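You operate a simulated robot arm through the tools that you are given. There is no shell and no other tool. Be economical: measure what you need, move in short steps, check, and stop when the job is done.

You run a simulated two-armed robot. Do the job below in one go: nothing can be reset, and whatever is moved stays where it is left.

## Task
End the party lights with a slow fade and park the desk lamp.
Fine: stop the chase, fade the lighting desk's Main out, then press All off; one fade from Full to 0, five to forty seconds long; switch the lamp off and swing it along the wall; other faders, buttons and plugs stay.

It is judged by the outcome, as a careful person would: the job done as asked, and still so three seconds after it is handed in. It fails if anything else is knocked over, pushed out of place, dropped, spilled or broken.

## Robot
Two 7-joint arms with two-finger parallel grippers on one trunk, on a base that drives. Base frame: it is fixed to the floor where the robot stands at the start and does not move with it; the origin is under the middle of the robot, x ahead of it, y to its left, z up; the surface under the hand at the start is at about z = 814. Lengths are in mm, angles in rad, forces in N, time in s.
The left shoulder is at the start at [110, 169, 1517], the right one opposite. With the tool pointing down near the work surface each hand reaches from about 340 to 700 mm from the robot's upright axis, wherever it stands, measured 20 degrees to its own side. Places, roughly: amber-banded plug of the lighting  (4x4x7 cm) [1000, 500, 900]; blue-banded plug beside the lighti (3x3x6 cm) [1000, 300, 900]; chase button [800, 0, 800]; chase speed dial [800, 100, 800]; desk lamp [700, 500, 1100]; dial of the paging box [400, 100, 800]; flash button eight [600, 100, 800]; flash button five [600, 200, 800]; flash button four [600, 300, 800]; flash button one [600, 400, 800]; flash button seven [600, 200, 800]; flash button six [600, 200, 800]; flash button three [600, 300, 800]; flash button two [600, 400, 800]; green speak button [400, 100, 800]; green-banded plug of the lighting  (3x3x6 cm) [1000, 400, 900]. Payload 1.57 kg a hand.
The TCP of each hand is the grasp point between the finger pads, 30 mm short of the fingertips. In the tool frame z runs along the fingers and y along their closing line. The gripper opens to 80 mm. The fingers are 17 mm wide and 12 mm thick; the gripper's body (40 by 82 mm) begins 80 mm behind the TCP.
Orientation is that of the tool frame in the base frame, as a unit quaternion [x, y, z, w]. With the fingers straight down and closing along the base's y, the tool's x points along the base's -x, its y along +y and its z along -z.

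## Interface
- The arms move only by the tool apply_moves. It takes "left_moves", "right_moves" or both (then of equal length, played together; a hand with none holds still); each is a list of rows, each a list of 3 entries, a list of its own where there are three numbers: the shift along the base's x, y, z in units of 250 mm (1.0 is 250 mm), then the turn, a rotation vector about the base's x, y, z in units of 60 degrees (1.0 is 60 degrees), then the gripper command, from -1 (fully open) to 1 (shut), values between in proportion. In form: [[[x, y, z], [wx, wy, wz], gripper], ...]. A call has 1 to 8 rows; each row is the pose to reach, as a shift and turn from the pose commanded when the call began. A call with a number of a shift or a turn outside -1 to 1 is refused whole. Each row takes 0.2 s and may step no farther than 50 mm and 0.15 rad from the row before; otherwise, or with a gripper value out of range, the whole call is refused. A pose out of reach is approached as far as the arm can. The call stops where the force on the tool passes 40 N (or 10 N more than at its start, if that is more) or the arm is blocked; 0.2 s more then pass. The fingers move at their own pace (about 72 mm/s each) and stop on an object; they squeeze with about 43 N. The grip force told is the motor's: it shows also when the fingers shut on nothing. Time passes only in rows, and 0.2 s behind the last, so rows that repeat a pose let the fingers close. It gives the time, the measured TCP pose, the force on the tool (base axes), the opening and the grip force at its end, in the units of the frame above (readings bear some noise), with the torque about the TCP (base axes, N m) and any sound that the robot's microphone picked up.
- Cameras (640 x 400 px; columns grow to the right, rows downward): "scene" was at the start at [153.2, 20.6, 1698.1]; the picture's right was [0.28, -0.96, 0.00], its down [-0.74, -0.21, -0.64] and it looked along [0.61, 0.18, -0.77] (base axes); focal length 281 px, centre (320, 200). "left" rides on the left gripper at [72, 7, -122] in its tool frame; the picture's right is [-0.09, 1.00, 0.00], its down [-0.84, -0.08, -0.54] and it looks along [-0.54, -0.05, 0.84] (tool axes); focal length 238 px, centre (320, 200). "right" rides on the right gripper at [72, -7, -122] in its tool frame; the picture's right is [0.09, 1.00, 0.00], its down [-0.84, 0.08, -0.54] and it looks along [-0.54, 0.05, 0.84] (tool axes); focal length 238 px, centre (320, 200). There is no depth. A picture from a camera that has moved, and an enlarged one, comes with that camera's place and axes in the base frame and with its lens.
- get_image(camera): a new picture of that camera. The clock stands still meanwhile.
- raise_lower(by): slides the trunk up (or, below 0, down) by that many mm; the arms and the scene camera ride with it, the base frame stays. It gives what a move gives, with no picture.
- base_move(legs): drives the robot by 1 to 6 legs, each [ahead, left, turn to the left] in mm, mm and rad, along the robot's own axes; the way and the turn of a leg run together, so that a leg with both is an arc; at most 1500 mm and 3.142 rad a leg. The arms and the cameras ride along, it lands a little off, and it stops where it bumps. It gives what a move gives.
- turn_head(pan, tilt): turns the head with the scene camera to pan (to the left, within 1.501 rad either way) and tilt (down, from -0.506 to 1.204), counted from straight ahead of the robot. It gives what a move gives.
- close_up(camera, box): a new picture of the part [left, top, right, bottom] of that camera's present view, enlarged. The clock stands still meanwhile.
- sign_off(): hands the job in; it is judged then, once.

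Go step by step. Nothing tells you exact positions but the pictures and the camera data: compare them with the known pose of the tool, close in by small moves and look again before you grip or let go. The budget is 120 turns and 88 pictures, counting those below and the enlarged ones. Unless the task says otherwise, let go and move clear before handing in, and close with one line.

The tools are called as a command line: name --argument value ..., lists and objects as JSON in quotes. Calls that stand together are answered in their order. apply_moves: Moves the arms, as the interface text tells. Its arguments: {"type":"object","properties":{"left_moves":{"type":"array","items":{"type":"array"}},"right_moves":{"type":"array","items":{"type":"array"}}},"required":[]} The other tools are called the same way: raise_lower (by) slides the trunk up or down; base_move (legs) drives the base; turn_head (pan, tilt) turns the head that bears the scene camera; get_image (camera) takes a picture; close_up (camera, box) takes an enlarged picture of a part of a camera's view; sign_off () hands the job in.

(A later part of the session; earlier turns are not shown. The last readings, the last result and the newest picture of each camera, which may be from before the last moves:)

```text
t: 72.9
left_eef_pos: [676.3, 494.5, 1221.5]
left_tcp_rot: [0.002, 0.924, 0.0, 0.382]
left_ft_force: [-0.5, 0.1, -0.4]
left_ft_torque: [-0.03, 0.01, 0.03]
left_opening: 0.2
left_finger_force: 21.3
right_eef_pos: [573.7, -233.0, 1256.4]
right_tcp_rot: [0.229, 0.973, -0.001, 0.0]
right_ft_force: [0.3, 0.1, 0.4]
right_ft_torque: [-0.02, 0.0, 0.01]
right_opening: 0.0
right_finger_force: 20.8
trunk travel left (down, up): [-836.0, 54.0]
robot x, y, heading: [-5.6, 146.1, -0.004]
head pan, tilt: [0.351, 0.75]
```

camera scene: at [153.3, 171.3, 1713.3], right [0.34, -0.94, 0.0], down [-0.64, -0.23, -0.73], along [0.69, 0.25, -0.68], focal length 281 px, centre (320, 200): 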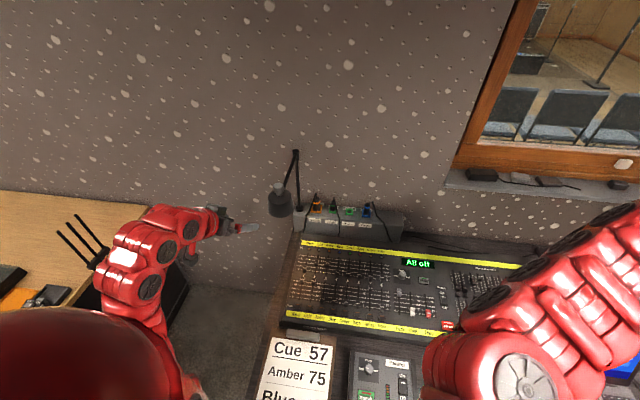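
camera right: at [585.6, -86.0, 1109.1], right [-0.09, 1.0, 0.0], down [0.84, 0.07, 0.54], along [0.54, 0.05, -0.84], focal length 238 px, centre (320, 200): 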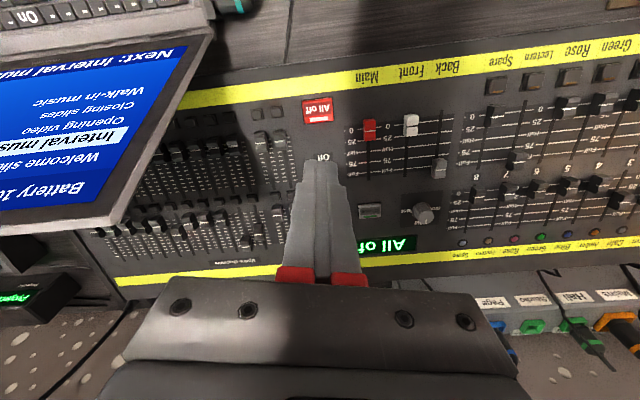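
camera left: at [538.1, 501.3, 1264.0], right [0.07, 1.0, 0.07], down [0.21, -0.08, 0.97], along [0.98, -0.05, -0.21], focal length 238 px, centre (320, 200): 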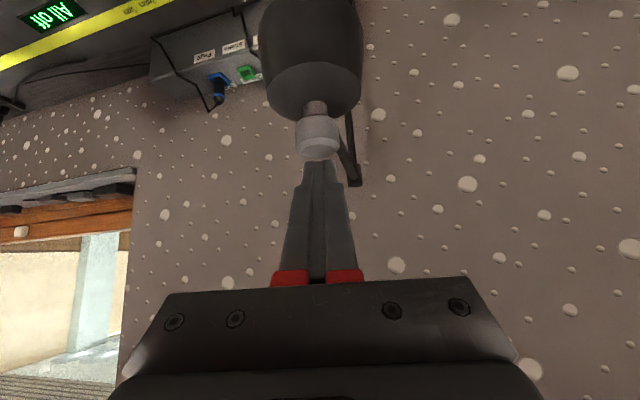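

apply_moves --left_moves '[[[0, 0, -0.006], [0, 0, 0], 1], [[0, 0, -0.012], [0, 0, 0], 1], [[0, 0, -0.018], [0, 0, 0], 1]]'

close_up --camera "left" --box '[250, 60, 410, 160]'

```text
t: 73.7
left_eef_pos: [676.0, 493.9, 1222.2]
left_tcp_rot: [0.003, 0.922, 0.002, 0.386]
left_ft_force: [7.2, 2.5, 22.7]
left_ft_torque: [0.1, -0.58, 0.27]
left_opening: 0.2
left_finger_force: 21.2
right_eef_pos: [571.5, -234.1, 1257.2]
right_tcp_rot: [0.228, 0.974, 0.0, 0.0]
right_ft_force: [0.7, -1.3, -0.5]
right_ft_torque: [0.0, 0.01, -0.01]
right_opening: 0.0
right_finger_force: 21.0
trunk travel left (down, up): [-836.0, 54.0]
robot x, y, heading: [-4.8, 144.3, -0.013]
head pan, tilt: [0.351, 0.75]
```

```text
4.00 times, centred on (330, 110) of left
camera zoom: at [538.1, 501.3, 1255.6], right [0.07, 1.0, 0.07], down [0.2, -0.08, 0.98], along [0.98, -0.05, -0.2], focal length 953 px, centre (280, 560)
```

zoom: 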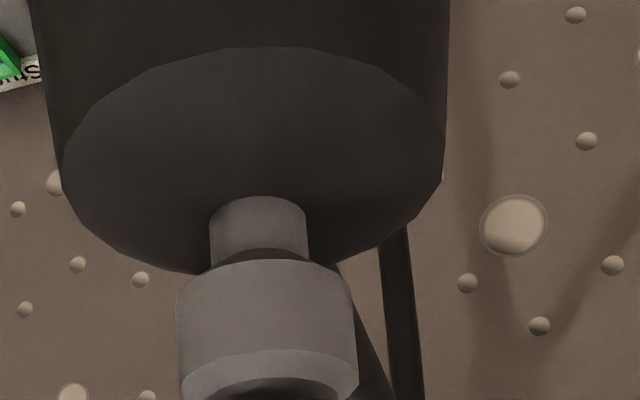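

22 N and no click: it isn't a push switch, so it must twist. I lift off, open the fingers and come down around the knob.

apply_moves --left_moves '[[[0, 0, 0.06], [0, 0, 0], -1], [[0.02, 0.0, 0.1], [0, 0, 0], -1], [[0.044, 0.0, 0.1], [0, 0, 0], -1], [[0.044, 0.0, 0.1], [0, 0, 0], -1]]'

apply_moves --left_moves '[[[0, 0, -0.08], [0, 0, 0], -1], [[0, 0, -0.14], [0, 0, 0], -1], [[0, 0, -0.19], [0, 0, 0], -1]]'

get_image --camera "left"

close_up --camera "scene" --box '[210, 125, 350, 235]'

```text
t: 74.7
left_eef_pos: [686.0, 495.4, 1243.1]
left_tcp_rot: [0.002, 0.924, 0.0, 0.383]
left_ft_force: [0.0, -0.6, -0.7]
left_ft_torque: [0.02, 0.01, 0.04]
left_opening: 80.2
left_finger_force: 0.0
right_eef_pos: [573.0, -233.4, 1256.3]
right_tcp_rot: [0.228, 0.974, -0.001, 0.0]
right_ft_force: [-0.4, 0.0, 0.1]
right_ft_torque: [-0.03, 0.0, 0.03]
right_opening: 0.0
right_finger_force: 21.2
trunk travel left (down, up): [-836.0, 54.0]
robot x, y, heading: [-3.6, 142.6, -0.012]
head pan, tilt: [0.351, 0.75]
```

```text
t: 75.5
left_eef_pos: [687.1, 493.5, 1196.4]
left_tcp_rot: [0.002, 0.924, 0.0, 0.383]
left_ft_force: [-0.1, -0.2, -0.7]
left_ft_torque: [-0.02, -0.02, 0.0]
left_opening: 80.1
left_finger_force: 0.0
right_eef_pos: [573.3, -233.1, 1255.4]
right_tcp_rot: [0.228, 0.974, -0.001, -0.001]
right_ft_force: [0.3, 0.8, 0.8]
right_ft_torque: [0.01, -0.04, -0.01]
right_opening: 0.1
right_finger_force: 21.8
trunk travel left (down, up): [-836.0, 54.0]
robot x, y, heading: [-2.0, 140.8, -0.009]
head pan, tilt: [0.351, 0.75]
```

```text
31 pictures are left
camera left: at [548.5, 501.1, 1231.2], right [0.07, 1.0, 0.07], down [0.21, -0.08, 0.97], along [0.98, -0.05, -0.21], focal length 238 px, centre (320, 200)
```

left: 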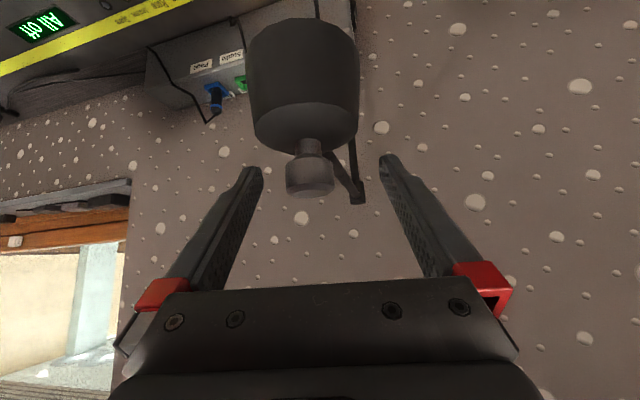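

```text
3.64 times, centred on (280, 180) of scene
camera zoom: at [153.8, 171.1, 1713.2], right [0.34, -0.94, 0.0], down [-0.64, -0.23, -0.73], along [0.69, 0.25, -0.68], focal length 1023 px, centre (466, 273)
```

zoom: 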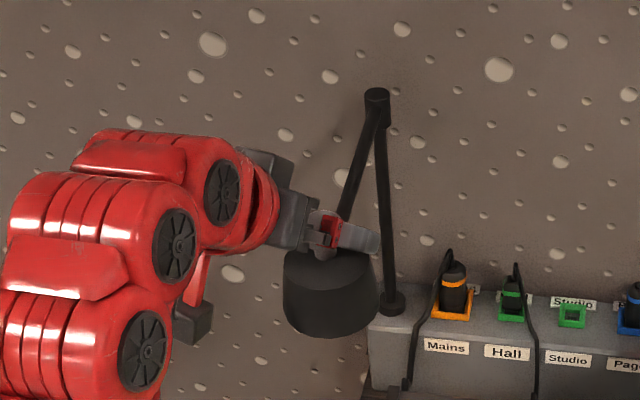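

The press nudged the lamp slightly; the knob is now at about (697, 487, 1182). I adjust and close on it.

apply_moves --left_moves '[[[0.024, -0.026, -0.016], [0, 0, 0], -1], [[0.024, -0.026, -0.032], [0, 0, 0], -1], [[0.024, -0.026, -0.032], [0, 0, 0], 0.3], [[0.024, -0.026, -0.032], [0, 0, 0], 1], [[0.024, -0.026, -0.032], [0, 0, 0], 1], [[0.024, -0.026, -0.032], [0, 0, 0], 1]]'

get_image --camera "left"

```text
t: 76.9
left_eef_pos: [692.5, 488.1, 1188.6]
left_tcp_rot: [0.002, 0.924, 0.001, 0.383]
left_ft_force: [-1.6, -1.1, -1.1]
left_ft_torque: [-0.28, 0.03, -0.13]
left_opening: 30.9
left_finger_force: 39.2
right_eef_pos: [573.1, -233.7, 1256.7]
right_tcp_rot: [0.228, 0.974, 0.0, -0.001]
right_ft_force: [-1.0, 0.2, -0.1]
right_ft_torque: [0.02, 0.01, -0.01]
right_opening: 0.0
right_finger_force: 21.4
trunk travel left (down, up): [-836.0, 54.0]
robot x, y, heading: [-5.0, 144.5, -0.008]
head pan, tilt: [0.351, 0.75]
```

```text
29 pictures are left
camera left: at [555.1, 495.3, 1223.8], right [0.07, 1.0, 0.07], down [0.21, -0.08, 0.97], along [0.98, -0.05, -0.21], focal length 238 px, centre (320, 200)
```

left: 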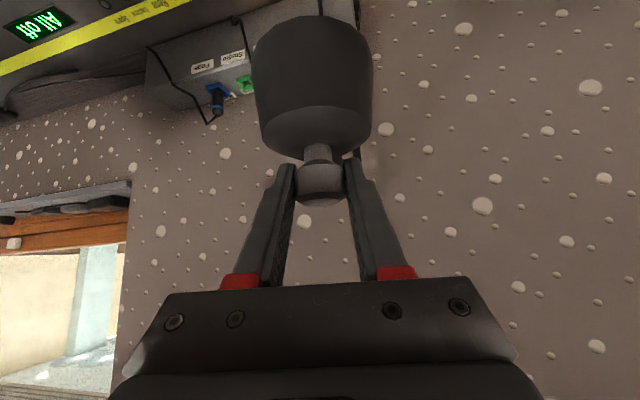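

Gripped firmly on the knob (31 mm). I twist anticlockwise (seen from above) in small steps.

apply_moves --left_moves '[[[0, 0, 0], [0, 0, 0.12], 1], [[0, 0, 0], [0, 0, 0.24], 1], [[0, 0, 0], [0, 0, 0.36], 1], [[0, 0, 0], [0, 0, 0.48], 1]]'

get_image --camera "left"

```text
t: 77.9
left_eef_pos: [694.1, 487.1, 1186.3]
left_tcp_rot: [-0.227, 0.895, 0.096, 0.371]
left_ft_force: [-2.4, -4.8, 1.3]
left_ft_torque: [-0.59, 0.01, -0.88]
left_opening: 30.7
left_finger_force: 39.5
right_eef_pos: [573.7, -235.7, 1257.0]
right_tcp_rot: [0.228, 0.974, -0.001, 0.0]
right_ft_force: [-0.3, -1.4, -0.5]
right_ft_torque: [-0.02, 0.03, -0.01]
right_opening: 0.3
right_finger_force: 21.7
trunk travel left (down, up): [-836.0, 54.0]
robot x, y, heading: [-2.4, 144.3, -0.005]
head pan, tilt: [0.351, 0.75]
```

```text
28 pictures are left
camera left: at [568.8, 426.7, 1223.4], right [-0.42, 0.91, 0.07], down [0.22, 0.03, 0.98], along [0.88, 0.42, -0.21], focal length 238 px, centre (320, 200)
```

left: 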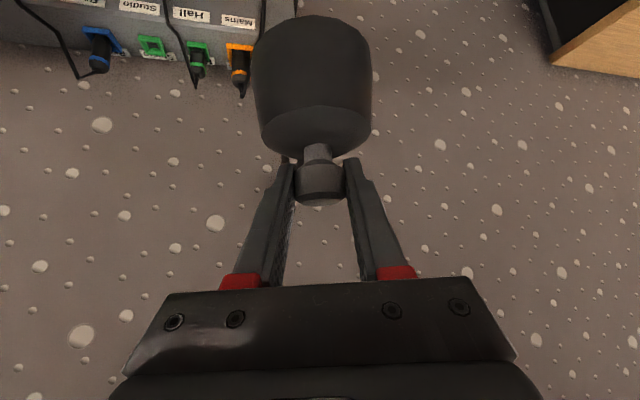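

Some resisting torque and no click yet; I turn a little further.

apply_moves --left_moves '[[[0, 0, 0], [0, 0, 0.12], 1], [[0, 0, 0], [0, 0, 0.24], 1], [[0, 0, 0], [0, 0, 0.36], 1], [[0, 0, 0], [0, 0, 0.48], 1]]'

close_up --camera "scene" --box '[210, 125, 350, 235]'

```text
t: 78.9
left_eef_pos: [692.7, 486.9, 1186.5]
left_tcp_rot: [-0.444, 0.81, 0.186, 0.336]
left_ft_force: [0.6, -3.4, 3.5]
left_ft_torque: [-1.1, 0.08, -0.71]
left_opening: 30.6
left_finger_force: 40.1
right_eef_pos: [572.9, -234.2, 1254.1]
right_tcp_rot: [0.229, 0.973, 0.001, -0.001]
right_ft_force: [0.1, -0.5, -0.3]
right_ft_torque: [0.02, 0.01, 0.02]
right_opening: 0.0
right_finger_force: 21.8
trunk travel left (down, up): [-836.0, 54.0]
robot x, y, heading: [0.2, 148.1, -0.003]
head pan, tilt: [0.351, 0.75]
```

```text
3.64 times, centred on (280, 180) of scene
camera zoom: at [154.5, 168.8, 1713.1], right [0.34, -0.94, 0.0], down [-0.64, -0.23, -0.73], along [0.69, 0.25, -0.68], focal length 1023 px, centre (466, 273)
```

zoom: 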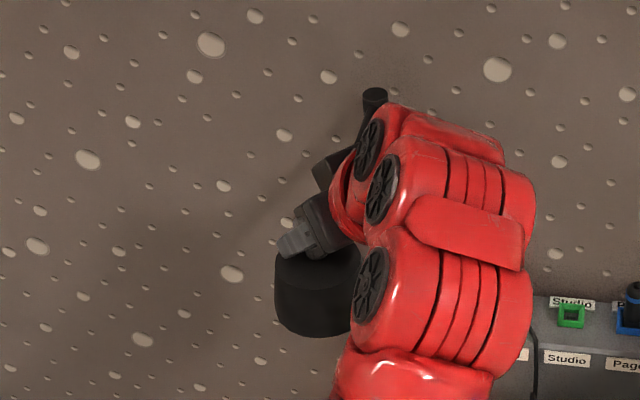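

No click, and the torque stays level, so it's likely slipping at a stop. I turn clockwise instead.

apply_moves --left_moves '[[[0, 0, 0], [0, 0, -0.12], 1], [[0, 0, 0], [0, 0, -0.24], 1], [[0, 0, 0], [0, 0, -0.36], 1], [[0, 0, 0], [0, 0, -0.48], 1], [[0, 0, 0], [0, 0, -0.6], 1]]'

get_image --camera "left"

```text
t: 80.1
left_eef_pos: [691.5, 489.0, 1188.3]
left_tcp_rot: [-0.172, 0.908, 0.072, 0.376]
left_ft_force: [-10.7, 2.0, -1.6]
left_ft_torque: [-0.61, -0.63, 0.96]
left_opening: 31.1
left_finger_force: 39.8
right_eef_pos: [571.1, -231.4, 1257.6]
right_tcp_rot: [0.228, 0.974, 0.0, 0.001]
right_ft_force: [0.0, -0.5, -0.5]
right_ft_torque: [0.0, 0.03, 0.0]
right_opening: 0.3
right_finger_force: 21.1
trunk travel left (down, up): [-836.0, 54.0]
robot x, y, heading: [-7.2, 145.2, -0.006]
head pan, tilt: [0.351, 0.75]
```

```text
26 pictures are left
camera left: at [560.5, 446.4, 1223.2], right [-0.3, 0.95, 0.07], down [0.22, 0.0, 0.98], along [0.93, 0.31, -0.21], focal length 238 px, centre (320, 200)
```

left: 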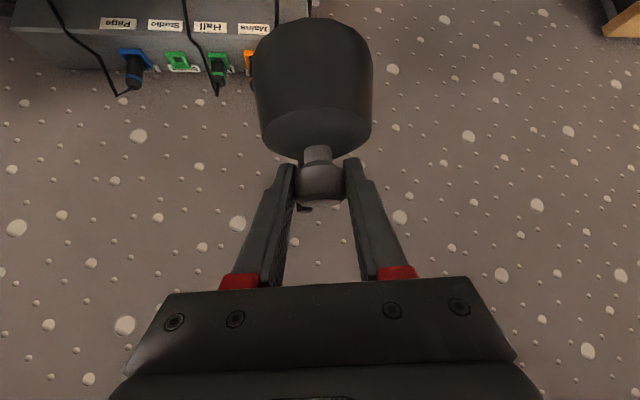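

apply_moves --left_moves '[[[0, 0, 0], [0, 0, -0.12], 1], [[0, 0, 0], [0, 0, -0.24], 1], [[0, 0, 0], [0, 0, -0.36], 1], [[0, 0, 0], [0, 0, -0.48], 1], [[0, 0, 0], [0, 0, -0.6], 1]]'

get_image --camera "left"

```text
t: 81.3
left_eef_pos: [692.2, 488.6, 1186.6]
left_tcp_rot: [0.119, 0.915, -0.048, 0.382]
left_ft_force: [1.2, 2.7, 3.6]
left_ft_torque: [-1.1, -0.53, 0.65]
left_opening: 31.4
left_finger_force: 39.7
right_eef_pos: [573.0, -232.5, 1256.9]
right_tcp_rot: [0.228, 0.974, -0.002, 0.0]
right_ft_force: [0.2, 0.2, -0.3]
right_ft_torque: [-0.02, 0.0, 0.0]
right_opening: 0.1
right_finger_force: 21.5
trunk travel left (down, up): [-836.0, 54.0]
robot x, y, heading: [-1.0, 143.6, -0.004]
head pan, tilt: [0.351, 0.75]
```

```text
25 pictures are left
camera left: at [561.7, 530.4, 1223.1], right [0.32, 0.95, 0.07], down [0.18, -0.13, 0.98], along [0.93, -0.3, -0.21], focal length 238 px, centre (320, 200)
```

left: 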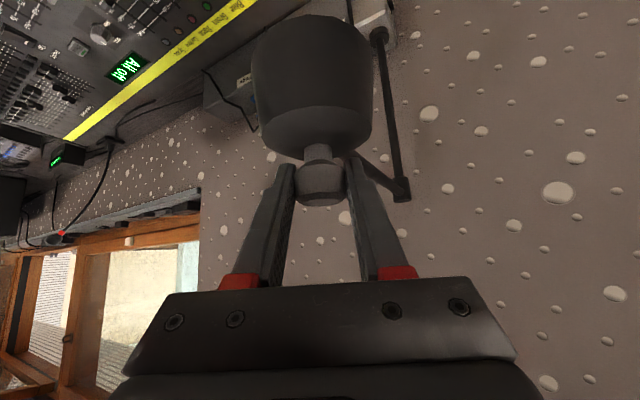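

The knob slips equally both ways, so it may not be rotary after all. I need to know whether the lamp is lit; I release, lift off, and look at the desk for its glow.

apply_moves --left_moves '[[[0, 0, 0], [0, 0, 0], -1], [[0, 0, 0], [0, 0, 0], -1], [[0, 0, 0.06], [0, 0, 0.1], -1], [[0, 0, 0.16], [0, 0, 0.22], -1], [[-0.1, 0, 0.24], [0, 0, 0.24], -1], [[-0.25, 0, 0.24], [0, 0, 0.24], -1], [[-0.35, 0, 0.16], [0, 0, 0.24], -1]]'

get_image --camera "left"

close_up --camera "scene" --box '[230, 130, 430, 330]'

```text
t: 82.9
left_eef_pos: [605.9, 487.2, 1227.1]
left_tcp_rot: [0.003, 0.924, 0.0, 0.382]
left_ft_force: [-0.5, -1.1, 0.7]
left_ft_torque: [-0.03, -0.03, 0.01]
left_opening: 79.9
left_finger_force: 0.1
right_eef_pos: [573.6, -235.3, 1255.3]
right_tcp_rot: [0.228, 0.974, -0.001, 0.0]
right_ft_force: [0.4, 0.8, -0.8]
right_ft_torque: [0.02, -0.01, 0.01]
right_opening: 0.0
right_finger_force: 21.6
trunk travel left (down, up): [-836.0, 54.0]
robot x, y, heading: [-8.8, 141.6, -0.005]
head pan, tilt: [0.351, 0.75]
```

```text
24 pictures are left
camera left: at [468.0, 495.3, 1263.2], right [0.07, 1.0, 0.07], down [0.21, -0.08, 0.97], along [0.98, -0.05, -0.21], focal length 238 px, centre (320, 200)
```

left: 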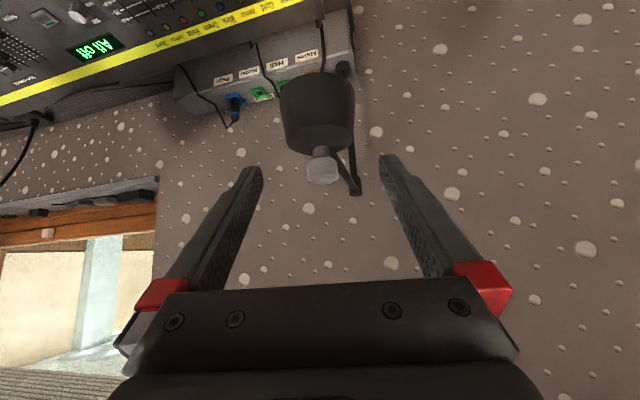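

```text
2.00 times, centred on (330, 230) of scene
camera zoom: at [153.4, 170.6, 1713.3], right [0.34, -0.94, 0.0], down [-0.64, -0.23, -0.73], along [0.69, 0.25, -0.68], focal length 563 px, centre (300, 140)
```

zoom: 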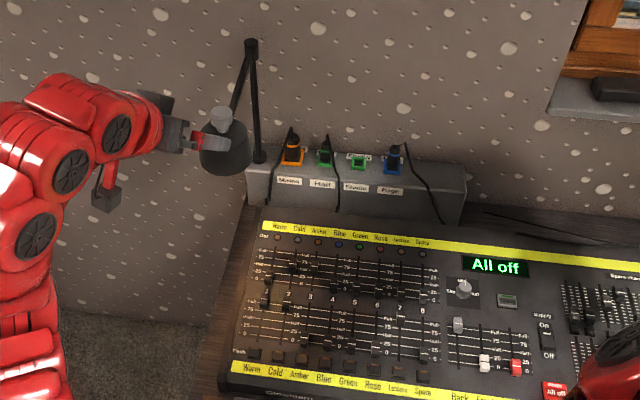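

close_up --camera "scene" --box '[290, 230, 390, 330]'

close_up --camera "left" --box '[265, 60, 375, 200]'

```text
4.00 times, centred on (340, 280) of scene
camera zoom: at [153.4, 170.6, 1713.3], right [0.34, -0.94, 0.0], down [-0.64, -0.23, -0.73], along [0.69, 0.25, -0.68], focal length 1126 px, centre (240, -120)
```

zoom: 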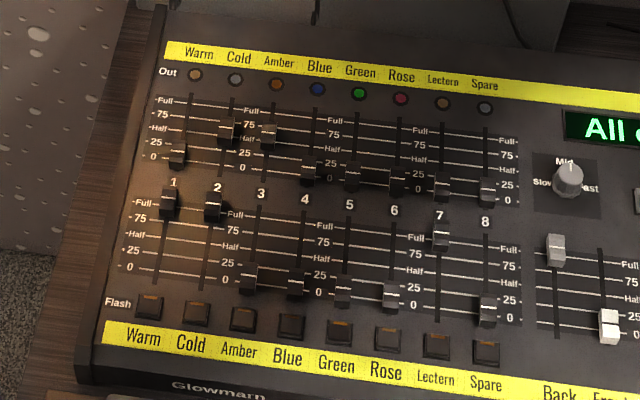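

```text
2.86 times, centred on (320, 130) of left
camera zoom: at [468.0, 495.3, 1263.2], right [0.07, 1.0, 0.07], down [0.21, -0.08, 0.97], along [0.98, -0.05, -0.21], focal length 681 px, centre (320, 400)
```

zoom: 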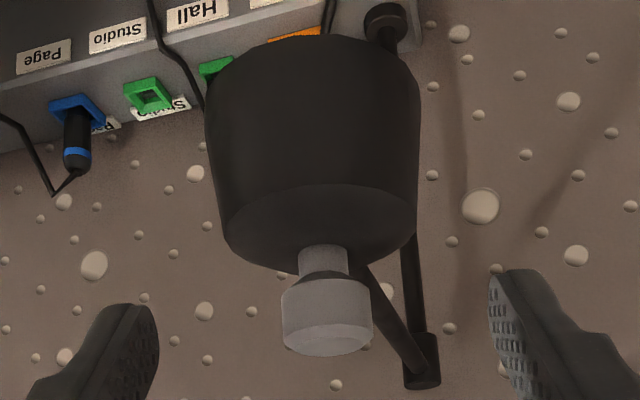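

The desk's left corner no longer shows the orange glow it had at t=54, when all channels were already off, so my press may have worked. To be sure, I drop the hand and tilt it level so its camera sees the lamp from below.

apply_moves --left_moves '[[[-0.15, 0, -0.05], [0, -0.08, 0], 1], [[-0.3, 0.02, -0.15], [0, -0.18, 0], 1], [[-0.4, 0.04, -0.3], [0, -0.3, 0], 1], [[-0.42, 0.04, -0.46], [0, -0.42, 0], 1], [[-0.42, 0.04, -0.62], [0, -0.53, 0], 1], [[-0.42, 0.04, -0.78], [0, -0.64, 0], 1], [[-0.42, 0.04, -0.86], [0, -0.74, 0], 1]]'

get_image --camera "left"

```text
t: 84.5
left_eef_pos: [500.4, 496.3, 1012.9]
left_tcp_rot: [0.001, 0.71, 0.0, 0.704]
left_ft_force: [0.6, 0.3, 0.9]
left_ft_torque: [0.05, -0.01, 0.01]
left_opening: 0.0
left_finger_force: 21.4
left hand out of reach, approached as far as the arm can: row 2, 3
right_eef_pos: [574.6, -233.7, 1256.3]
right_tcp_rot: [0.229, 0.973, -0.001, -0.001]
right_ft_force: [0.8, -0.6, 0.0]
right_ft_torque: [0.0, 0.01, 0.0]
right_opening: 0.1
right_finger_force: 21.4
trunk travel left (down, up): [-836.0, 54.0]
robot x, y, heading: [-5.1, 145.5, -0.007]
head pan, tilt: [0.351, 0.75]
```

```text
20 pictures are left
camera left: at [376.6, 502.5, 942.1], right [0.0, 1.0, 0.09], down [-0.53, -0.08, 0.84], along [0.84, -0.05, 0.53], focal length 238 px, centre (320, 200)
```

left: 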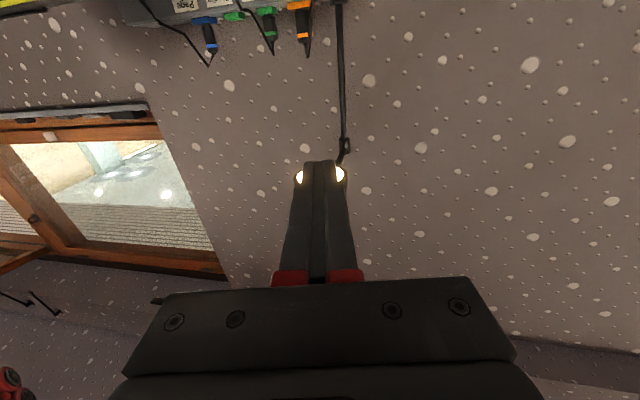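

The lamp's underside still shines past the fingertips, so it is still on. After my first anticlockwise turn I turned the knob back clockwise, which may have undone it; I'll regrip and turn only anticlockwise this time, reading the torque.

apply_moves --left_moves '[[[0, 0, 0.08], [0, 0.1, 0], -1], [[0, 0, 0.24], [0, 0.21, 0], -1], [[0, 0, 0.4], [0, 0.32, 0], -1], [[0.0, 0, 0.56], [0, 0.44, 0], -1], [[0.02, 0, 0.71], [0, 0.56, 0], -1], [[0.12, -0.02, 0.81], [0, 0.66, 0], -1], [[0.27, -0.04, 0.88], [0, 0.74, 0], -1], [[0.42, -0.04, 0.94], [0, 0.74, 0], -1]]'

apply_moves --left_moves '[[[0.15, 0, 0.02], [0, 0, 0], -1], [[0.3, 0, 0.02], [0, 0, 0], -1], [[0.35, 0, 0], [0, 0, 0], -1], [[0.35, 0, -0.1], [0, 0, 0], -1]]'

get_image --camera "left"

```text
t: 86.3
left_eef_pos: [606.2, 485.6, 1249.5]
left_tcp_rot: [0.002, 0.925, 0.0, 0.381]
left_ft_force: [1.4, -1.1, -0.6]
left_ft_torque: [-0.01, 0.03, -0.04]
left_opening: 79.8
left_finger_force: 0.1
left hand out of reach, approached as far as the arm can: row 4, 5, 6
right_eef_pos: [575.5, -233.0, 1255.3]
right_tcp_rot: [0.229, 0.973, -0.002, -0.001]
right_ft_force: [0.2, -0.3, 0.4]
right_ft_torque: [0.0, -0.01, -0.03]
right_opening: 0.0
right_finger_force: 21.1
trunk travel left (down, up): [-836.0, 54.0]
robot x, y, heading: [-5.4, 147.0, -0.005]
head pan, tilt: [0.351, 0.75]
```

```text
t: 87.3
left_eef_pos: [690.8, 485.9, 1219.6]
left_tcp_rot: [0.001, 0.924, 0.001, 0.381]
left_ft_force: [1.0, 0.4, 0.2]
left_ft_torque: [0.0, 0.0, 0.01]
left_opening: 80.2
left_finger_force: 0.0
right_eef_pos: [574.3, -233.3, 1255.6]
right_tcp_rot: [0.228, 0.974, 0.0, -0.001]
right_ft_force: [0.3, 0.5, -0.4]
right_ft_torque: [0.0, 0.01, -0.01]
right_opening: 0.0
right_finger_force: 20.9
trunk travel left (down, up): [-836.0, 54.0]
robot x, y, heading: [-4.2, 147.6, -0.005]
head pan, tilt: [0.351, 0.75]
```

```text
19 pictures are left
camera left: at [554.8, 493.6, 1256.6], right [0.07, 1.0, 0.07], down [0.21, -0.08, 0.97], along [0.98, -0.05, -0.21], focal length 238 px, centre (320, 200)
```

left: 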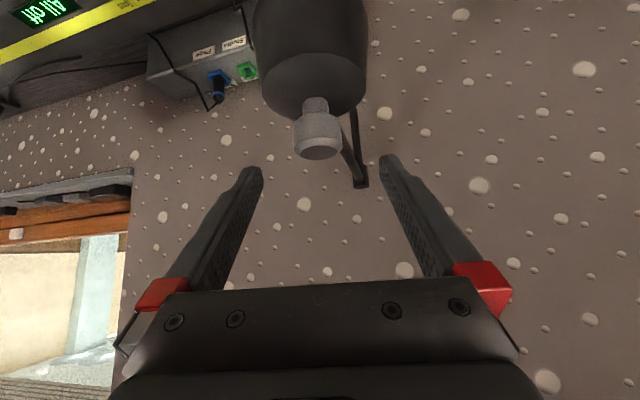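

The knob is centred between the fingers again. I go down, close, and turn a quarter radian anticlockwise.

apply_moves --left_moves '[[[0.008, 0.006, -0.06], [0, 0, 0], -1], [[0.008, 0.006, -0.13], [0, 0, 0], -1], [[0.008, 0.006, -0.13], [0, 0, 0], 0.5], [[0.008, 0.006, -0.13], [0, 0, 0], 1], [[0.008, 0.006, -0.13], [0, 0, 0], 1], [[0.008, 0.006, -0.13], [0, 0, 0], 1]]'

apply_moves --left_moves '[[[0, 0, 0], [0, 0, 0.1], 1], [[0, 0, 0], [0, 0, 0.2], 1]]'

```text
t: 88.7
left_eef_pos: [693.8, 486.9, 1189.5]
left_tcp_rot: [0.002, 0.924, 0.001, 0.383]
left_ft_force: [-1.2, -0.9, -2.3]
left_ft_torque: [-0.14, -0.29, -0.13]
left_opening: 30.8
left_finger_force: 40.3
right_eef_pos: [573.6, -232.8, 1255.6]
right_tcp_rot: [0.228, 0.974, -0.001, 0.0]
right_ft_force: [0.2, -0.5, -0.1]
right_ft_torque: [-0.01, 0.01, -0.02]
right_opening: 0.2
right_finger_force: 21.0
trunk travel left (down, up): [-836.0, 54.0]
robot x, y, heading: [-5.2, 144.8, -0.003]
head pan, tilt: [0.351, 0.75]
```

```text
t: 89.3
left_eef_pos: [693.6, 487.7, 1191.0]
left_tcp_rot: [-0.094, 0.919, 0.04, 0.381]
left_ft_force: [-3.7, -4.7, -1.5]
left_ft_torque: [-0.62, 0.34, -0.63]
left_opening: 31.6
left_finger_force: 40.1
right_eef_pos: [573.1, -233.2, 1255.3]
right_tcp_rot: [0.228, 0.974, -0.001, 0.0]
right_ft_force: [-0.2, -0.3, -0.5]
right_ft_torque: [0.0, -0.04, -0.02]
right_opening: 0.1
right_finger_force: 21.1
trunk travel left (down, up): [-836.0, 54.0]
robot x, y, heading: [-1.6, 146.1, -0.006]
head pan, tilt: [0.351, 0.75]
```

close_up --camera "scene" --box '[210, 150, 370, 310]'

```text
2.50 times, centred on (290, 230) of scene
camera zoom: at [153.4, 170.5, 1713.2], right [0.34, -0.94, 0.0], down [-0.64, -0.23, -0.73], along [0.69, 0.25, -0.68], focal length 704 px, centre (395, 125)
```

zoom: 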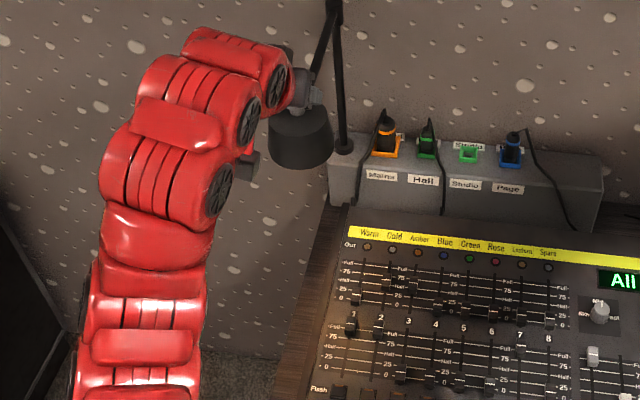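

Rigid again, so it doesn't turn. With the knob still gripped I try a small pull upward, reading the force.

apply_moves --left_moves '[[[0, 0, 0.006], [0, 0, 0], 1], [[0, 0, 0.012], [0, 0, 0], 1], [[0, 0, 0.018], [0, 0, 0], 1]]'

```text
t: 90.1
left_eef_pos: [693.9, 491.0, 1189.2]
left_tcp_rot: [-0.096, 0.921, 0.04, 0.376]
left_ft_force: [-18.6, -3.1, -34.3]
left_ft_torque: [-0.46, 0.23, 0.08]
left_opening: 31.3
left_finger_force: 39.8
right_eef_pos: [572.9, -231.6, 1256.2]
right_tcp_rot: [0.228, 0.974, -0.003, -0.001]
right_ft_force: [0.3, -0.6, 0.9]
right_ft_torque: [0.02, 0.0, 0.01]
right_opening: 0.0
right_finger_force: 21.3
trunk travel left (down, up): [-836.0, 54.0]
robot x, y, heading: [-6.3, 141.4, -0.008]
head pan, tilt: [0.351, 0.75]
```

The pull is rigid too, so the knob looks like just a handle or finial. I ease the pull, let go, and go back below the lamp with the fingers open to look for the real switch.

apply_moves --left_moves '[[[0, 0, -0.018], [0, 0, -0.1], 1], [[0, 0, -0.018], [0, 0, -0.2], -1], [[0, 0, -0.018], [0, 0, -0.2], -1], [[0, 0, 0.06], [0, 0, -0.2], -1], [[0, 0, 0.2], [0, 0, -0.2], -1], [[-0.18, 0, 0.24], [0, 0, -0.2], -1], [[-0.35, 0, 0.22], [0, 0, -0.2], -1]]'

apply_moves --left_moves '[[[-0.15, 0, -0.05], [0, -0.08, 0], -1], [[-0.3, 0.02, -0.15], [0, -0.18, 0], -1], [[-0.4, 0.04, -0.3], [0, -0.3, 0], -1], [[-0.42, 0.04, -0.46], [0, -0.42, 0], -1], [[-0.42, 0.04, -0.62], [0, -0.53, 0], -1], [[-0.4, 0.04, -0.78], [0, -0.64, 0], -1], [[-0.36, 0.04, -0.86], [0, -0.74, 0], -1]]'

close_up --camera "left" --box '[240, 80, 420, 240]'

```text
t: 91.7
left_eef_pos: [604.2, 488.8, 1251.0]
left_tcp_rot: [0.001, 0.924, 0.001, 0.382]
left_ft_force: [-0.7, 0.4, 0.7]
left_ft_torque: [0.0, -0.02, -0.02]
left_opening: 79.9
left_finger_force: 0.2
right_eef_pos: [571.3, -232.0, 1256.6]
right_tcp_rot: [0.229, 0.974, -0.001, 0.0]
right_ft_force: [-0.3, 0.2, 0.2]
right_ft_torque: [0.02, -0.02, -0.01]
right_opening: 0.1
right_finger_force: 21.6
trunk travel left (down, up): [-836.0, 54.0]
robot x, y, heading: [-5.7, 144.2, -0.011]
head pan, tilt: [0.351, 0.75]
```

```text
t: 93.3
left_eef_pos: [517.1, 497.2, 1034.1]
left_tcp_rot: [0.001, 0.71, 0.0, 0.704]
left_ft_force: [0.8, -1.0, 0.4]
left_ft_torque: [0.0, 0.02, 0.01]
left_opening: 80.1
left_finger_force: 0.0
left hand out of reach, approached as far as the arm can: row 2, 3, 4
right_eef_pos: [573.1, -235.5, 1254.0]
right_tcp_rot: [0.228, 0.974, 0.0, -0.001]
right_ft_force: [0.6, 0.6, -0.5]
right_ft_torque: [0.02, 0.0, -0.01]
right_opening: 0.0
right_finger_force: 21.2
trunk travel left (down, up): [-836.0, 54.0]
robot x, y, heading: [-2.3, 144.9, -0.007]
head pan, tilt: [0.351, 0.75]
```

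```text
2.50 times, centred on (330, 160) of left
camera zoom: at [393.5, 504.1, 964.0], right [0.0, 1.0, 0.09], down [-0.53, -0.08, 0.84], along [0.85, -0.05, 0.53], focal length 596 px, centre (295, 300)
```

zoom: 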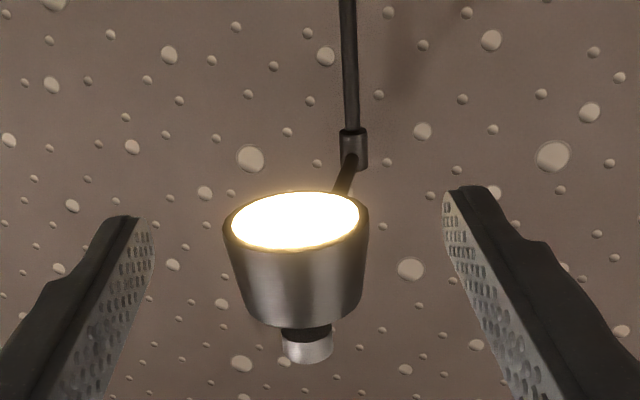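

Still lit, and there is no other switch, so the knob must be it. It may turn stiffly, and both times I turned it back before looking. I regrip with the hand pre-turned clockwise, so I can make one long anticlockwise turn and let go there.

apply_moves --left_moves '[[[-0.04, 0, 0.08], [0, 0.1, 0], -1], [[-0.06, 0, 0.24], [0, 0.21, 0], -1], [[-0.06, 0, 0.4], [0, 0.32, 0], -1], [[-0.06, 0, 0.56], [0, 0.44, 0], -1], [[-0.04, 0, 0.71], [0, 0.56, 0], -1], [[0.06, -0.02, 0.81], [0, 0.66, 0], -1], [[0.21, -0.04, 0.86], [0, 0.74, 0], -1], [[0.36, -0.04, 0.9], [0, 0.74, 0], -1]]'

apply_moves --left_moves '[[[0.15, 0, 0.02], [0, 0, -0.1], -1], [[0.3, 0, 0.02], [0, 0, -0.22], -1], [[0.35, 0, 0.02], [0, 0, -0.34], -1], [[0.365, 0.0, 0.02], [0, 0, -0.46], -1], [[0.37, 0.0, 0.02], [0, 0, -0.58], -1], [[0.37, 0.0, -0.08], [0, 0, -0.58], -1]]'

get_image --camera "left"

```text
t: 95.1
left_eef_pos: [609.4, 487.6, 1258.8]
left_tcp_rot: [0.003, 0.924, 0.001, 0.382]
left_ft_force: [0.5, 0.4, 1.2]
left_ft_torque: [-0.01, 0.01, -0.01]
left_opening: 79.9
left_finger_force: 0.0
left hand out of reach, approached as far as the arm can: row 3, 4, 5, 6
right_eef_pos: [575.2, -233.8, 1255.2]
right_tcp_rot: [0.229, 0.974, -0.001, -0.001]
right_ft_force: [-0.6, 0.4, -0.7]
right_ft_torque: [0.0, -0.03, -0.01]
right_opening: 0.0
right_finger_force: 21.6
trunk travel left (down, up): [-836.0, 54.0]
robot x, y, heading: [-4.3, 142.3, -0.007]
head pan, tilt: [0.351, 0.75]
```

```text
t: 96.5
left_eef_pos: [699.2, 490.0, 1240.4]
left_tcp_rot: [0.279, 0.881, -0.114, 0.365]
left_ft_force: [1.0, -0.4, 0.0]
left_ft_torque: [-0.02, -0.01, 0.02]
left_opening: 80.3
left_finger_force: 0.1
right_eef_pos: [573.1, -233.1, 1256.0]
right_tcp_rot: [0.229, 0.974, 0.0, -0.001]
right_ft_force: [-0.5, -0.3, -0.4]
right_ft_torque: [0.01, 0.0, 0.0]
right_opening: 0.0
right_finger_force: 21.3
trunk travel left (down, up): [-836.0, 54.0]
robot x, y, heading: [-5.0, 143.7, -0.011]
head pan, tilt: [0.351, 0.75]
```

```text
16 pictures are left
camera left: at [591.5, 574.3, 1275.7], right [0.63, 0.78, 0.07], down [0.12, -0.18, 0.97], along [0.77, -0.6, -0.21], focal length 238 px, centre (320, 200)
```

left: 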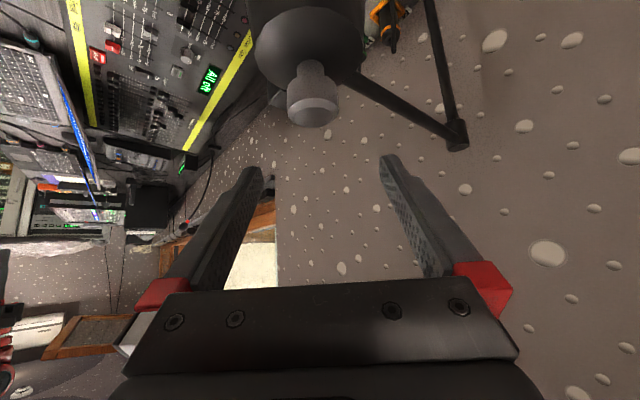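

Aligned on (699, 490). Descend, grip, then turn anticlockwise through about 1.6 rad.

apply_moves --left_moves '[[[0, 0, -0.08], [0, 0, 0], -1], [[0, 0, -0.15], [0, 0, 0], -1], [[0, 0, -0.2], [0, 0, 0], -1], [[0, 0, -0.2], [0, 0, 0], 0.5], [[0, 0, -0.2], [0, 0, 0], 1], [[0, 0, -0.2], [0, 0, 0], 1], [[0, 0, -0.2], [0, 0, 0], 1]]'

apply_moves --left_moves '[[[0, 0, 0], [0, 0, 0.12], 1], [[0, 0, 0], [0, 0, 0.24], 1], [[0, 0, 0], [0, 0, 0.36], 1], [[0, 0, 0], [0, 0, 0.48], 1], [[0, 0, 0], [0, 0, 0.6], 1], [[0, 0, 0], [0, 0, 0.72], 1], [[0, 0, 0], [0, 0, 0.84], 1]]'

apply_moves --left_moves '[[[0, 0, 0], [0, 0, 0.12], 1], [[0, 0, 0], [0, 0, 0.24], 1], [[0, 0, 0], [0, 0, 0.36], 1], [[0, 0, 0], [0, 0, 0.48], 1], [[0, 0, 0], [0, 0, 0.6], 1], [[0, 0, 0], [0, 0, 0.72], 1]]'

```text
t: 98.1
left_eef_pos: [699.3, 490.1, 1187.3]
left_tcp_rot: [0.278, 0.881, -0.113, 0.365]
left_ft_force: [0.2, 1.3, -0.6]
left_ft_torque: [0.02, 0.04, 0.18]
left_opening: 31.0
left_finger_force: 39.8
right_eef_pos: [573.9, -231.9, 1255.1]
right_tcp_rot: [0.228, 0.974, -0.001, 0.001]
right_ft_force: [0.5, -0.2, 1.0]
right_ft_torque: [0.02, 0.0, 0.02]
right_opening: 0.0
right_finger_force: 20.9
trunk travel left (down, up): [-836.0, 54.0]
robot x, y, heading: [-2.4, 144.6, -0.008]
head pan, tilt: [0.351, 0.75]
```

```text
t: 99.7
left_eef_pos: [698.9, 488.8, 1190.3]
left_tcp_rot: [-0.124, 0.916, 0.053, 0.379]
left_ft_force: [0.2, -2.4, 0.0]
left_ft_torque: [-0.4, 0.22, -0.55]
left_opening: 31.8
left_finger_force: 40.5
right_eef_pos: [574.6, -235.8, 1254.8]
right_tcp_rot: [0.228, 0.974, 0.0, -0.001]
right_ft_force: [1.0, 0.3, -1.3]
right_ft_torque: [0.01, -0.01, 0.02]
right_opening: 0.1
right_finger_force: 21.3
trunk travel left (down, up): [-836.0, 54.0]
robot x, y, heading: [-6.1, 144.7, -0.006]
head pan, tilt: [0.351, 0.75]
```

```text
t: 101.1
left_eef_pos: [698.4, 487.1, 1188.7]
left_tcp_rot: [-0.452, 0.805, 0.189, 0.334]
left_ft_force: [0.6, -2.3, 4.7]
left_ft_torque: [-0.45, 0.02, -0.68]
left_opening: 30.6
left_finger_force: 39.6
right_eef_pos: [572.8, -233.8, 1255.0]
right_tcp_rot: [0.228, 0.974, 0.0, -0.001]
right_ft_force: [0.9, -0.6, -0.8]
right_ft_torque: [0.04, 0.01, 0.01]
right_opening: 0.1
right_finger_force: 21.0
trunk travel left (down, up): [-836.0, 54.0]
robot x, y, heading: [-3.4, 146.7, -0.004]
head pan, tilt: [0.351, 0.75]
```

No click. I let go here, lift off, unwind the hand in the air, and check the light from below.

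apply_moves --left_moves '[[[0, 0, 0], [0, 0, 0], -1], [[0, 0, 0], [0, 0, 0], -1], [[0, 0, 0.1], [0, 0, 0], -1], [[0, 0, 0.22], [0, 0, -0.14], -1], [[0, 0, 0.26], [0, 0, -0.28], -1], [[0, 0, 0.26], [0, 0, -0.42], -1], [[-0.1, 0, 0.26], [0, 0, -0.56], -1], [[-0.25, 0, 0.26], [0, 0, -0.7], -1]]'

apply_moves --left_moves '[[[-0.15, 0, 0.0], [0, 0, -0.14], -1], [[-0.3, 0, -0.06], [0, 0, -0.28], -1], [[-0.45, 0, -0.1], [0, 0, -0.28], -1]]'

apply_moves --left_moves '[[[-0.04, 0, -0.1], [0, -0.12, 0], -1], [[-0.08, 0, -0.2], [0, -0.24, 0], -1], [[-0.08, 0, -0.36], [0, -0.36, 0], -1], [[-0.08, 0, -0.52], [0, -0.48, 0], -1], [[-0.08, 0, -0.68], [0, -0.6, 0], -1], [[-0.05, 0, -0.8], [0, -0.7, 0], -1], [[-0.02, 0, -0.84], [0, -0.74, 0], -1]]'

close_up --camera "left" --box '[240, 80, 420, 240]'

```text
t: 102.9
left_eef_pos: [634.5, 490.2, 1253.5]
left_tcp_rot: [-0.132, 0.914, 0.055, 0.38]
left_ft_force: [0.8, -0.5, -0.3]
left_ft_torque: [-0.03, -0.01, -0.05]
left_opening: 79.7
left_finger_force: 0.1
right_eef_pos: [572.1, -234.7, 1256.8]
right_tcp_rot: [0.227, 0.974, 0.0, 0.0]
right_ft_force: [0.9, 0.3, -0.6]
right_ft_torque: [0.05, 0.0, 0.02]
right_opening: 0.3
right_finger_force: 21.2
trunk travel left (down, up): [-836.0, 54.0]
robot x, y, heading: [-3.2, 143.7, -0.009]
head pan, tilt: [0.351, 0.75]
```

```text
t: 103.7
left_eef_pos: [581.9, 477.6, 1219.7]
left_tcp_rot: [0.001, 0.923, 0.003, 0.384]
left_ft_force: [0.3, -0.1, 0.0]
left_ft_torque: [-0.03, 0.0, 0.01]
left_opening: 79.8
left_finger_force: 0.1
left hand out of reach, approached as far as the arm can: row 2, 3
right_eef_pos: [574.1, -232.9, 1255.5]
right_tcp_rot: [0.229, 0.973, 0.0, -0.001]
right_ft_force: [-0.1, 0.2, -0.2]
right_ft_torque: [-0.01, 0.0, 0.01]
right_opening: 0.1
right_finger_force: 21.1
trunk travel left (down, up): [-836.0, 54.0]
robot x, y, heading: [-6.5, 142.4, -0.01]
head pan, tilt: [0.351, 0.75]
```

```text
t: 105.3
left_eef_pos: [576.1, 481.3, 1007.9]
left_tcp_rot: [0.001, 0.711, 0.002, 0.703]
left_ft_force: [0.3, 0.8, 0.0]
left_ft_torque: [0.01, -0.02, 0.0]
left_opening: 80.0
left_finger_force: 0.0
left hand out of reach, approached as far as the arm can: row 1, 2, 3
right_eef_pos: [574.4, -230.7, 1256.0]
right_tcp_rot: [0.228, 0.974, -0.001, 0.0]
right_ft_force: [0.0, 1.6, -0.2]
right_ft_torque: [-0.07, 0.02, -0.01]
right_opening: 0.0
right_finger_force: 21.6
trunk travel left (down, up): [-836.0, 54.0]
robot x, y, heading: [-0.2, 146.8, -0.006]
head pan, tilt: [0.351, 0.75]
```

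```text
2.50 times, centred on (330, 160) of left
camera zoom: at [453.9, 487.2, 937.9], right [0.0, 1.0, 0.1], down [-0.53, -0.08, 0.84], along [0.85, -0.05, 0.53], focal length 596 px, centre (295, 300)
```

zoom: 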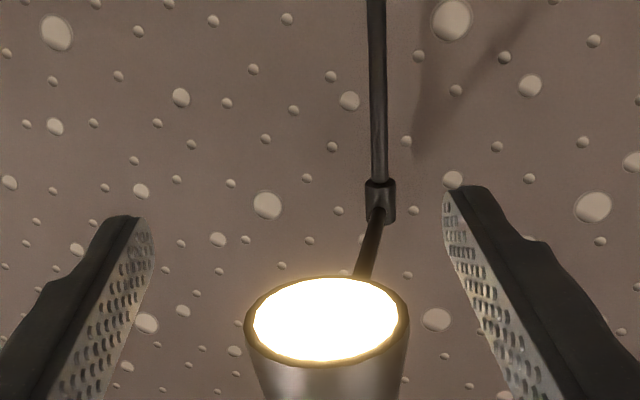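

Still lit, and the finger opening varied as I turned, so the fingers slip and the knob doesn't rotate. The remaining option is a firmer, better centred press (I only reached 23 N before).

apply_moves --left_moves '[[[-0.08, 0, 0.06], [0, 0.1, 0], 1], [[-0.16, 0, 0.2], [0, 0.21, 0], 1], [[-0.18, 0, 0.36], [0, 0.32, 0], 1], [[-0.16, 0, 0.52], [0, 0.43, 0], 1], [[-0.12, 0, 0.68], [0, 0.54, 0], 1], [[-0.08, 0.01, 0.84], [0, 0.65, 0], 1], [[0.05, 0.02, 0.93], [0, 0.74, 0], 1], [[0.2, 0.03, 0.95], [0, 0.74, 0], 1]]'

get_image --camera "left"

```text
t: 107.1
left_eef_pos: [629.7, 482.9, 1245.0]
left_tcp_rot: [0.003, 0.924, 0.0, 0.381]
left_ft_force: [1.0, -0.4, -0.2]
left_ft_torque: [0.0, -0.01, 0.02]
left_opening: 0.0
left_finger_force: 21.3
left hand out of reach, approached as far as the arm can: row 4, 5
right_eef_pos: [575.4, -233.7, 1253.6]
right_tcp_rot: [0.228, 0.974, -0.001, -0.001]
right_ft_force: [-0.3, -0.6, -0.2]
right_ft_torque: [0.02, -0.02, -0.02]
right_opening: 0.1
right_finger_force: 21.0
trunk travel left (down, up): [-836.0, 54.0]
robot x, y, heading: [-3.0, 144.3, -0.004]
head pan, tilt: [0.351, 0.75]
```

```text
14 pictures are left
camera left: at [491.3, 489.6, 1281.8], right [0.07, 1.0, 0.07], down [0.21, -0.08, 0.97], along [0.98, -0.05, -0.22], focal length 238 px, centre (320, 200)
```

left: 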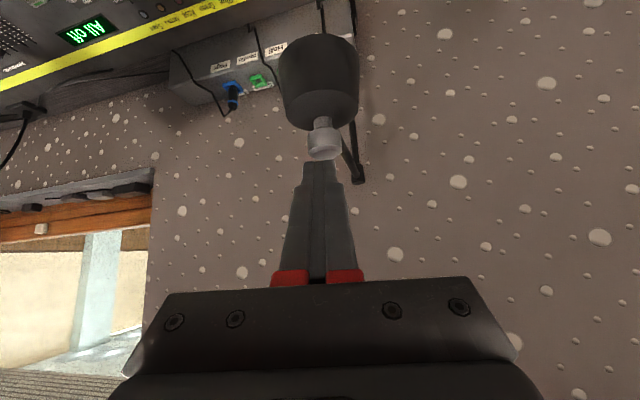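

Knob at about (696, 487). I go over it and press down, up to the 40 N stop.

apply_moves --left_moves '[[[0.12, 0.01, 0], [0, 0, 0], 1], [[0.208, 0.016, 0], [0, 0, 0], 1], [[0.208, 0.016, -0.05], [0, 0, 0], 1], [[0.208, 0.016, -0.08], [0, 0, 0], 1]]'

apply_moves --left_moves '[[[0, 0, -0.008], [0, 0, 0], 1], [[0, 0, -0.016], [0, 0, 0], 1], [[0, 0, -0.024], [0, 0, 0], 1], [[0, 0, -0.032], [0, 0, 0], 1], [[0, 0, -0.04], [0, 0, 0], 1], [[0, 0, -0.048], [0, 0, 0], 1], [[0, 0, -0.056], [0, 0, 0], 1]]'

```text
t: 108.1
left_eef_pos: [679.5, 488.4, 1223.7]
left_tcp_rot: [0.002, 0.924, 0.0, 0.383]
left_ft_force: [1.3, 0.2, 0.2]
left_ft_torque: [0.02, 0.0, -0.01]
left_opening: 0.0
left_finger_force: 21.4
right_eef_pos: [573.3, -233.4, 1255.1]
right_tcp_rot: [0.228, 0.974, -0.001, 0.001]
right_ft_force: [-0.5, 0.4, -0.4]
right_ft_torque: [0.01, 0.02, -0.04]
right_opening: 0.0
right_finger_force: 21.3
trunk travel left (down, up): [-836.0, 54.0]
robot x, y, heading: [-4.6, 145.6, -0.009]
head pan, tilt: [0.351, 0.75]
```

```text
t: 109.6
left_eef_pos: [678.7, 487.0, 1220.5]
left_tcp_rot: [0.004, 0.92, 0.002, 0.392]
left_ft_force: [-3.5, -2.2, 9.4]
left_ft_torque: [-0.08, -0.05, -0.15]
left_opening: 0.0
left_finger_force: 21.1
right_eef_pos: [572.1, -233.5, 1255.7]
right_tcp_rot: [0.228, 0.974, 0.0, 0.002]
right_ft_force: [-0.5, -0.8, -0.8]
right_ft_torque: [0.0, -0.01, 0.01]
right_opening: 0.0
right_finger_force: 21.0
trunk travel left (down, up): [-836.0, 54.0]
robot x, y, heading: [-3.2, 143.5, -0.006]
head pan, tilt: [0.351, 0.75]
stopped in row 7 (left hand): the force on the tool passed its limit at 42 N (the readings are from after the stop); the commanded pose is now the measured one
```

42 N and no click. Before anything else I check whether the light changed, using the same scene crop as before.

apply_moves --left_moves '[[[0, 0, 0.06], [0, 0, 0], 1], [[-0.1, 0, 0.1], [0, 0, 0], 1], [[-0.25, 0, 0.1], [0, 0, 0], 1]]'

close_up --camera "scene" --box '[240, 140, 340, 310]'

```text
t: 110.4
left_eef_pos: [617.7, 487.8, 1242.4]
left_tcp_rot: [0.002, 0.922, 0.001, 0.388]
left_ft_force: [0.0, -0.1, 0.1]
left_ft_torque: [0.01, 0.0, 0.0]
left_opening: 0.2
left_finger_force: 21.2
right_eef_pos: [572.6, -231.8, 1256.5]
right_tcp_rot: [0.229, 0.973, -0.001, 0.0]
right_ft_force: [-0.3, 0.0, -0.4]
right_ft_torque: [0.0, 0.0, 0.05]
right_opening: 0.1
right_finger_force: 21.4
trunk travel left (down, up): [-836.0, 54.0]
robot x, y, heading: [-3.0, 142.8, -0.009]
head pan, tilt: [0.351, 0.75]
```

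```text
2.35 times, centred on (290, 225) of scene
camera zoom: at [152.2, 172.0, 1713.4], right [0.34, -0.94, 0.0], down [-0.64, -0.23, -0.73], along [0.69, 0.25, -0.68], focal length 662 px, centre (391, 141)
```

zoom: 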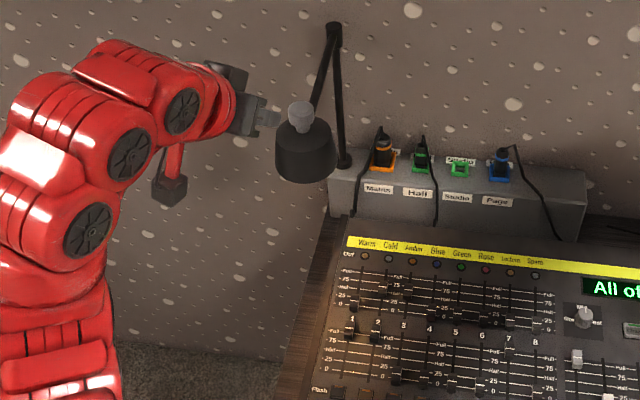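

Still lit. One case is left untested: a stiff knob that goes off only well clockwise of its start (so far I've never gone past 0.26 rad that way). I pre-turn the hand anticlockwise and make one long clockwise turn.

apply_moves --left_moves '[[[0.0, 0, 0.02], [0, 0, 0.12], -1], [[0.0, 0, 0.02], [0, 0, 0.24], -1], [[0.08, 0, 0.02], [0, 0, 0.36], -1], [[0.16, 0, 0.02], [0, 0, 0.48], -1], [[0.24, 0, 0.02], [0, 0, 0.6], -1], [[0.3, 0.004, 0.02], [0, 0, 0.72], -1], [[0.324, 0.008, 0.02], [0, 0, 0.84], -1], [[0.324, 0.008, -0.06], [0, 0, 0.84], -1]]'

get_image --camera "left"

```text
t: 112.2
left_eef_pos: [699.2, 490.4, 1227.9]
left_tcp_rot: [-0.39, 0.834, 0.167, 0.352]
left_ft_force: [-0.6, -0.3, 0.8]
left_ft_torque: [0.01, 0.0, -0.03]
left_opening: 80.0
left_finger_force: 0.0
right_eef_pos: [572.8, -232.1, 1255.4]
right_tcp_rot: [0.228, 0.974, -0.001, 0.0]
right_ft_force: [-1.0, 0.2, 1.1]
right_ft_torque: [-0.01, 0.01, -0.01]
right_opening: 0.0
right_finger_force: 21.4
trunk travel left (down, up): [-836.0, 54.0]
robot x, y, heading: [-2.3, 143.3, -0.011]
head pan, tilt: [0.351, 0.75]
```

```text
12 pictures are left
camera left: at [605.5, 389.4, 1261.8], right [-0.72, 0.69, 0.07], down [0.19, 0.1, 0.98], along [0.66, 0.72, -0.2], focal length 238 px, centre (320, 200)
```

left: 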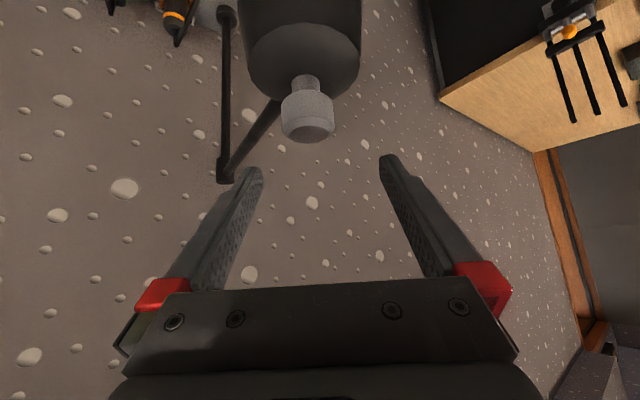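

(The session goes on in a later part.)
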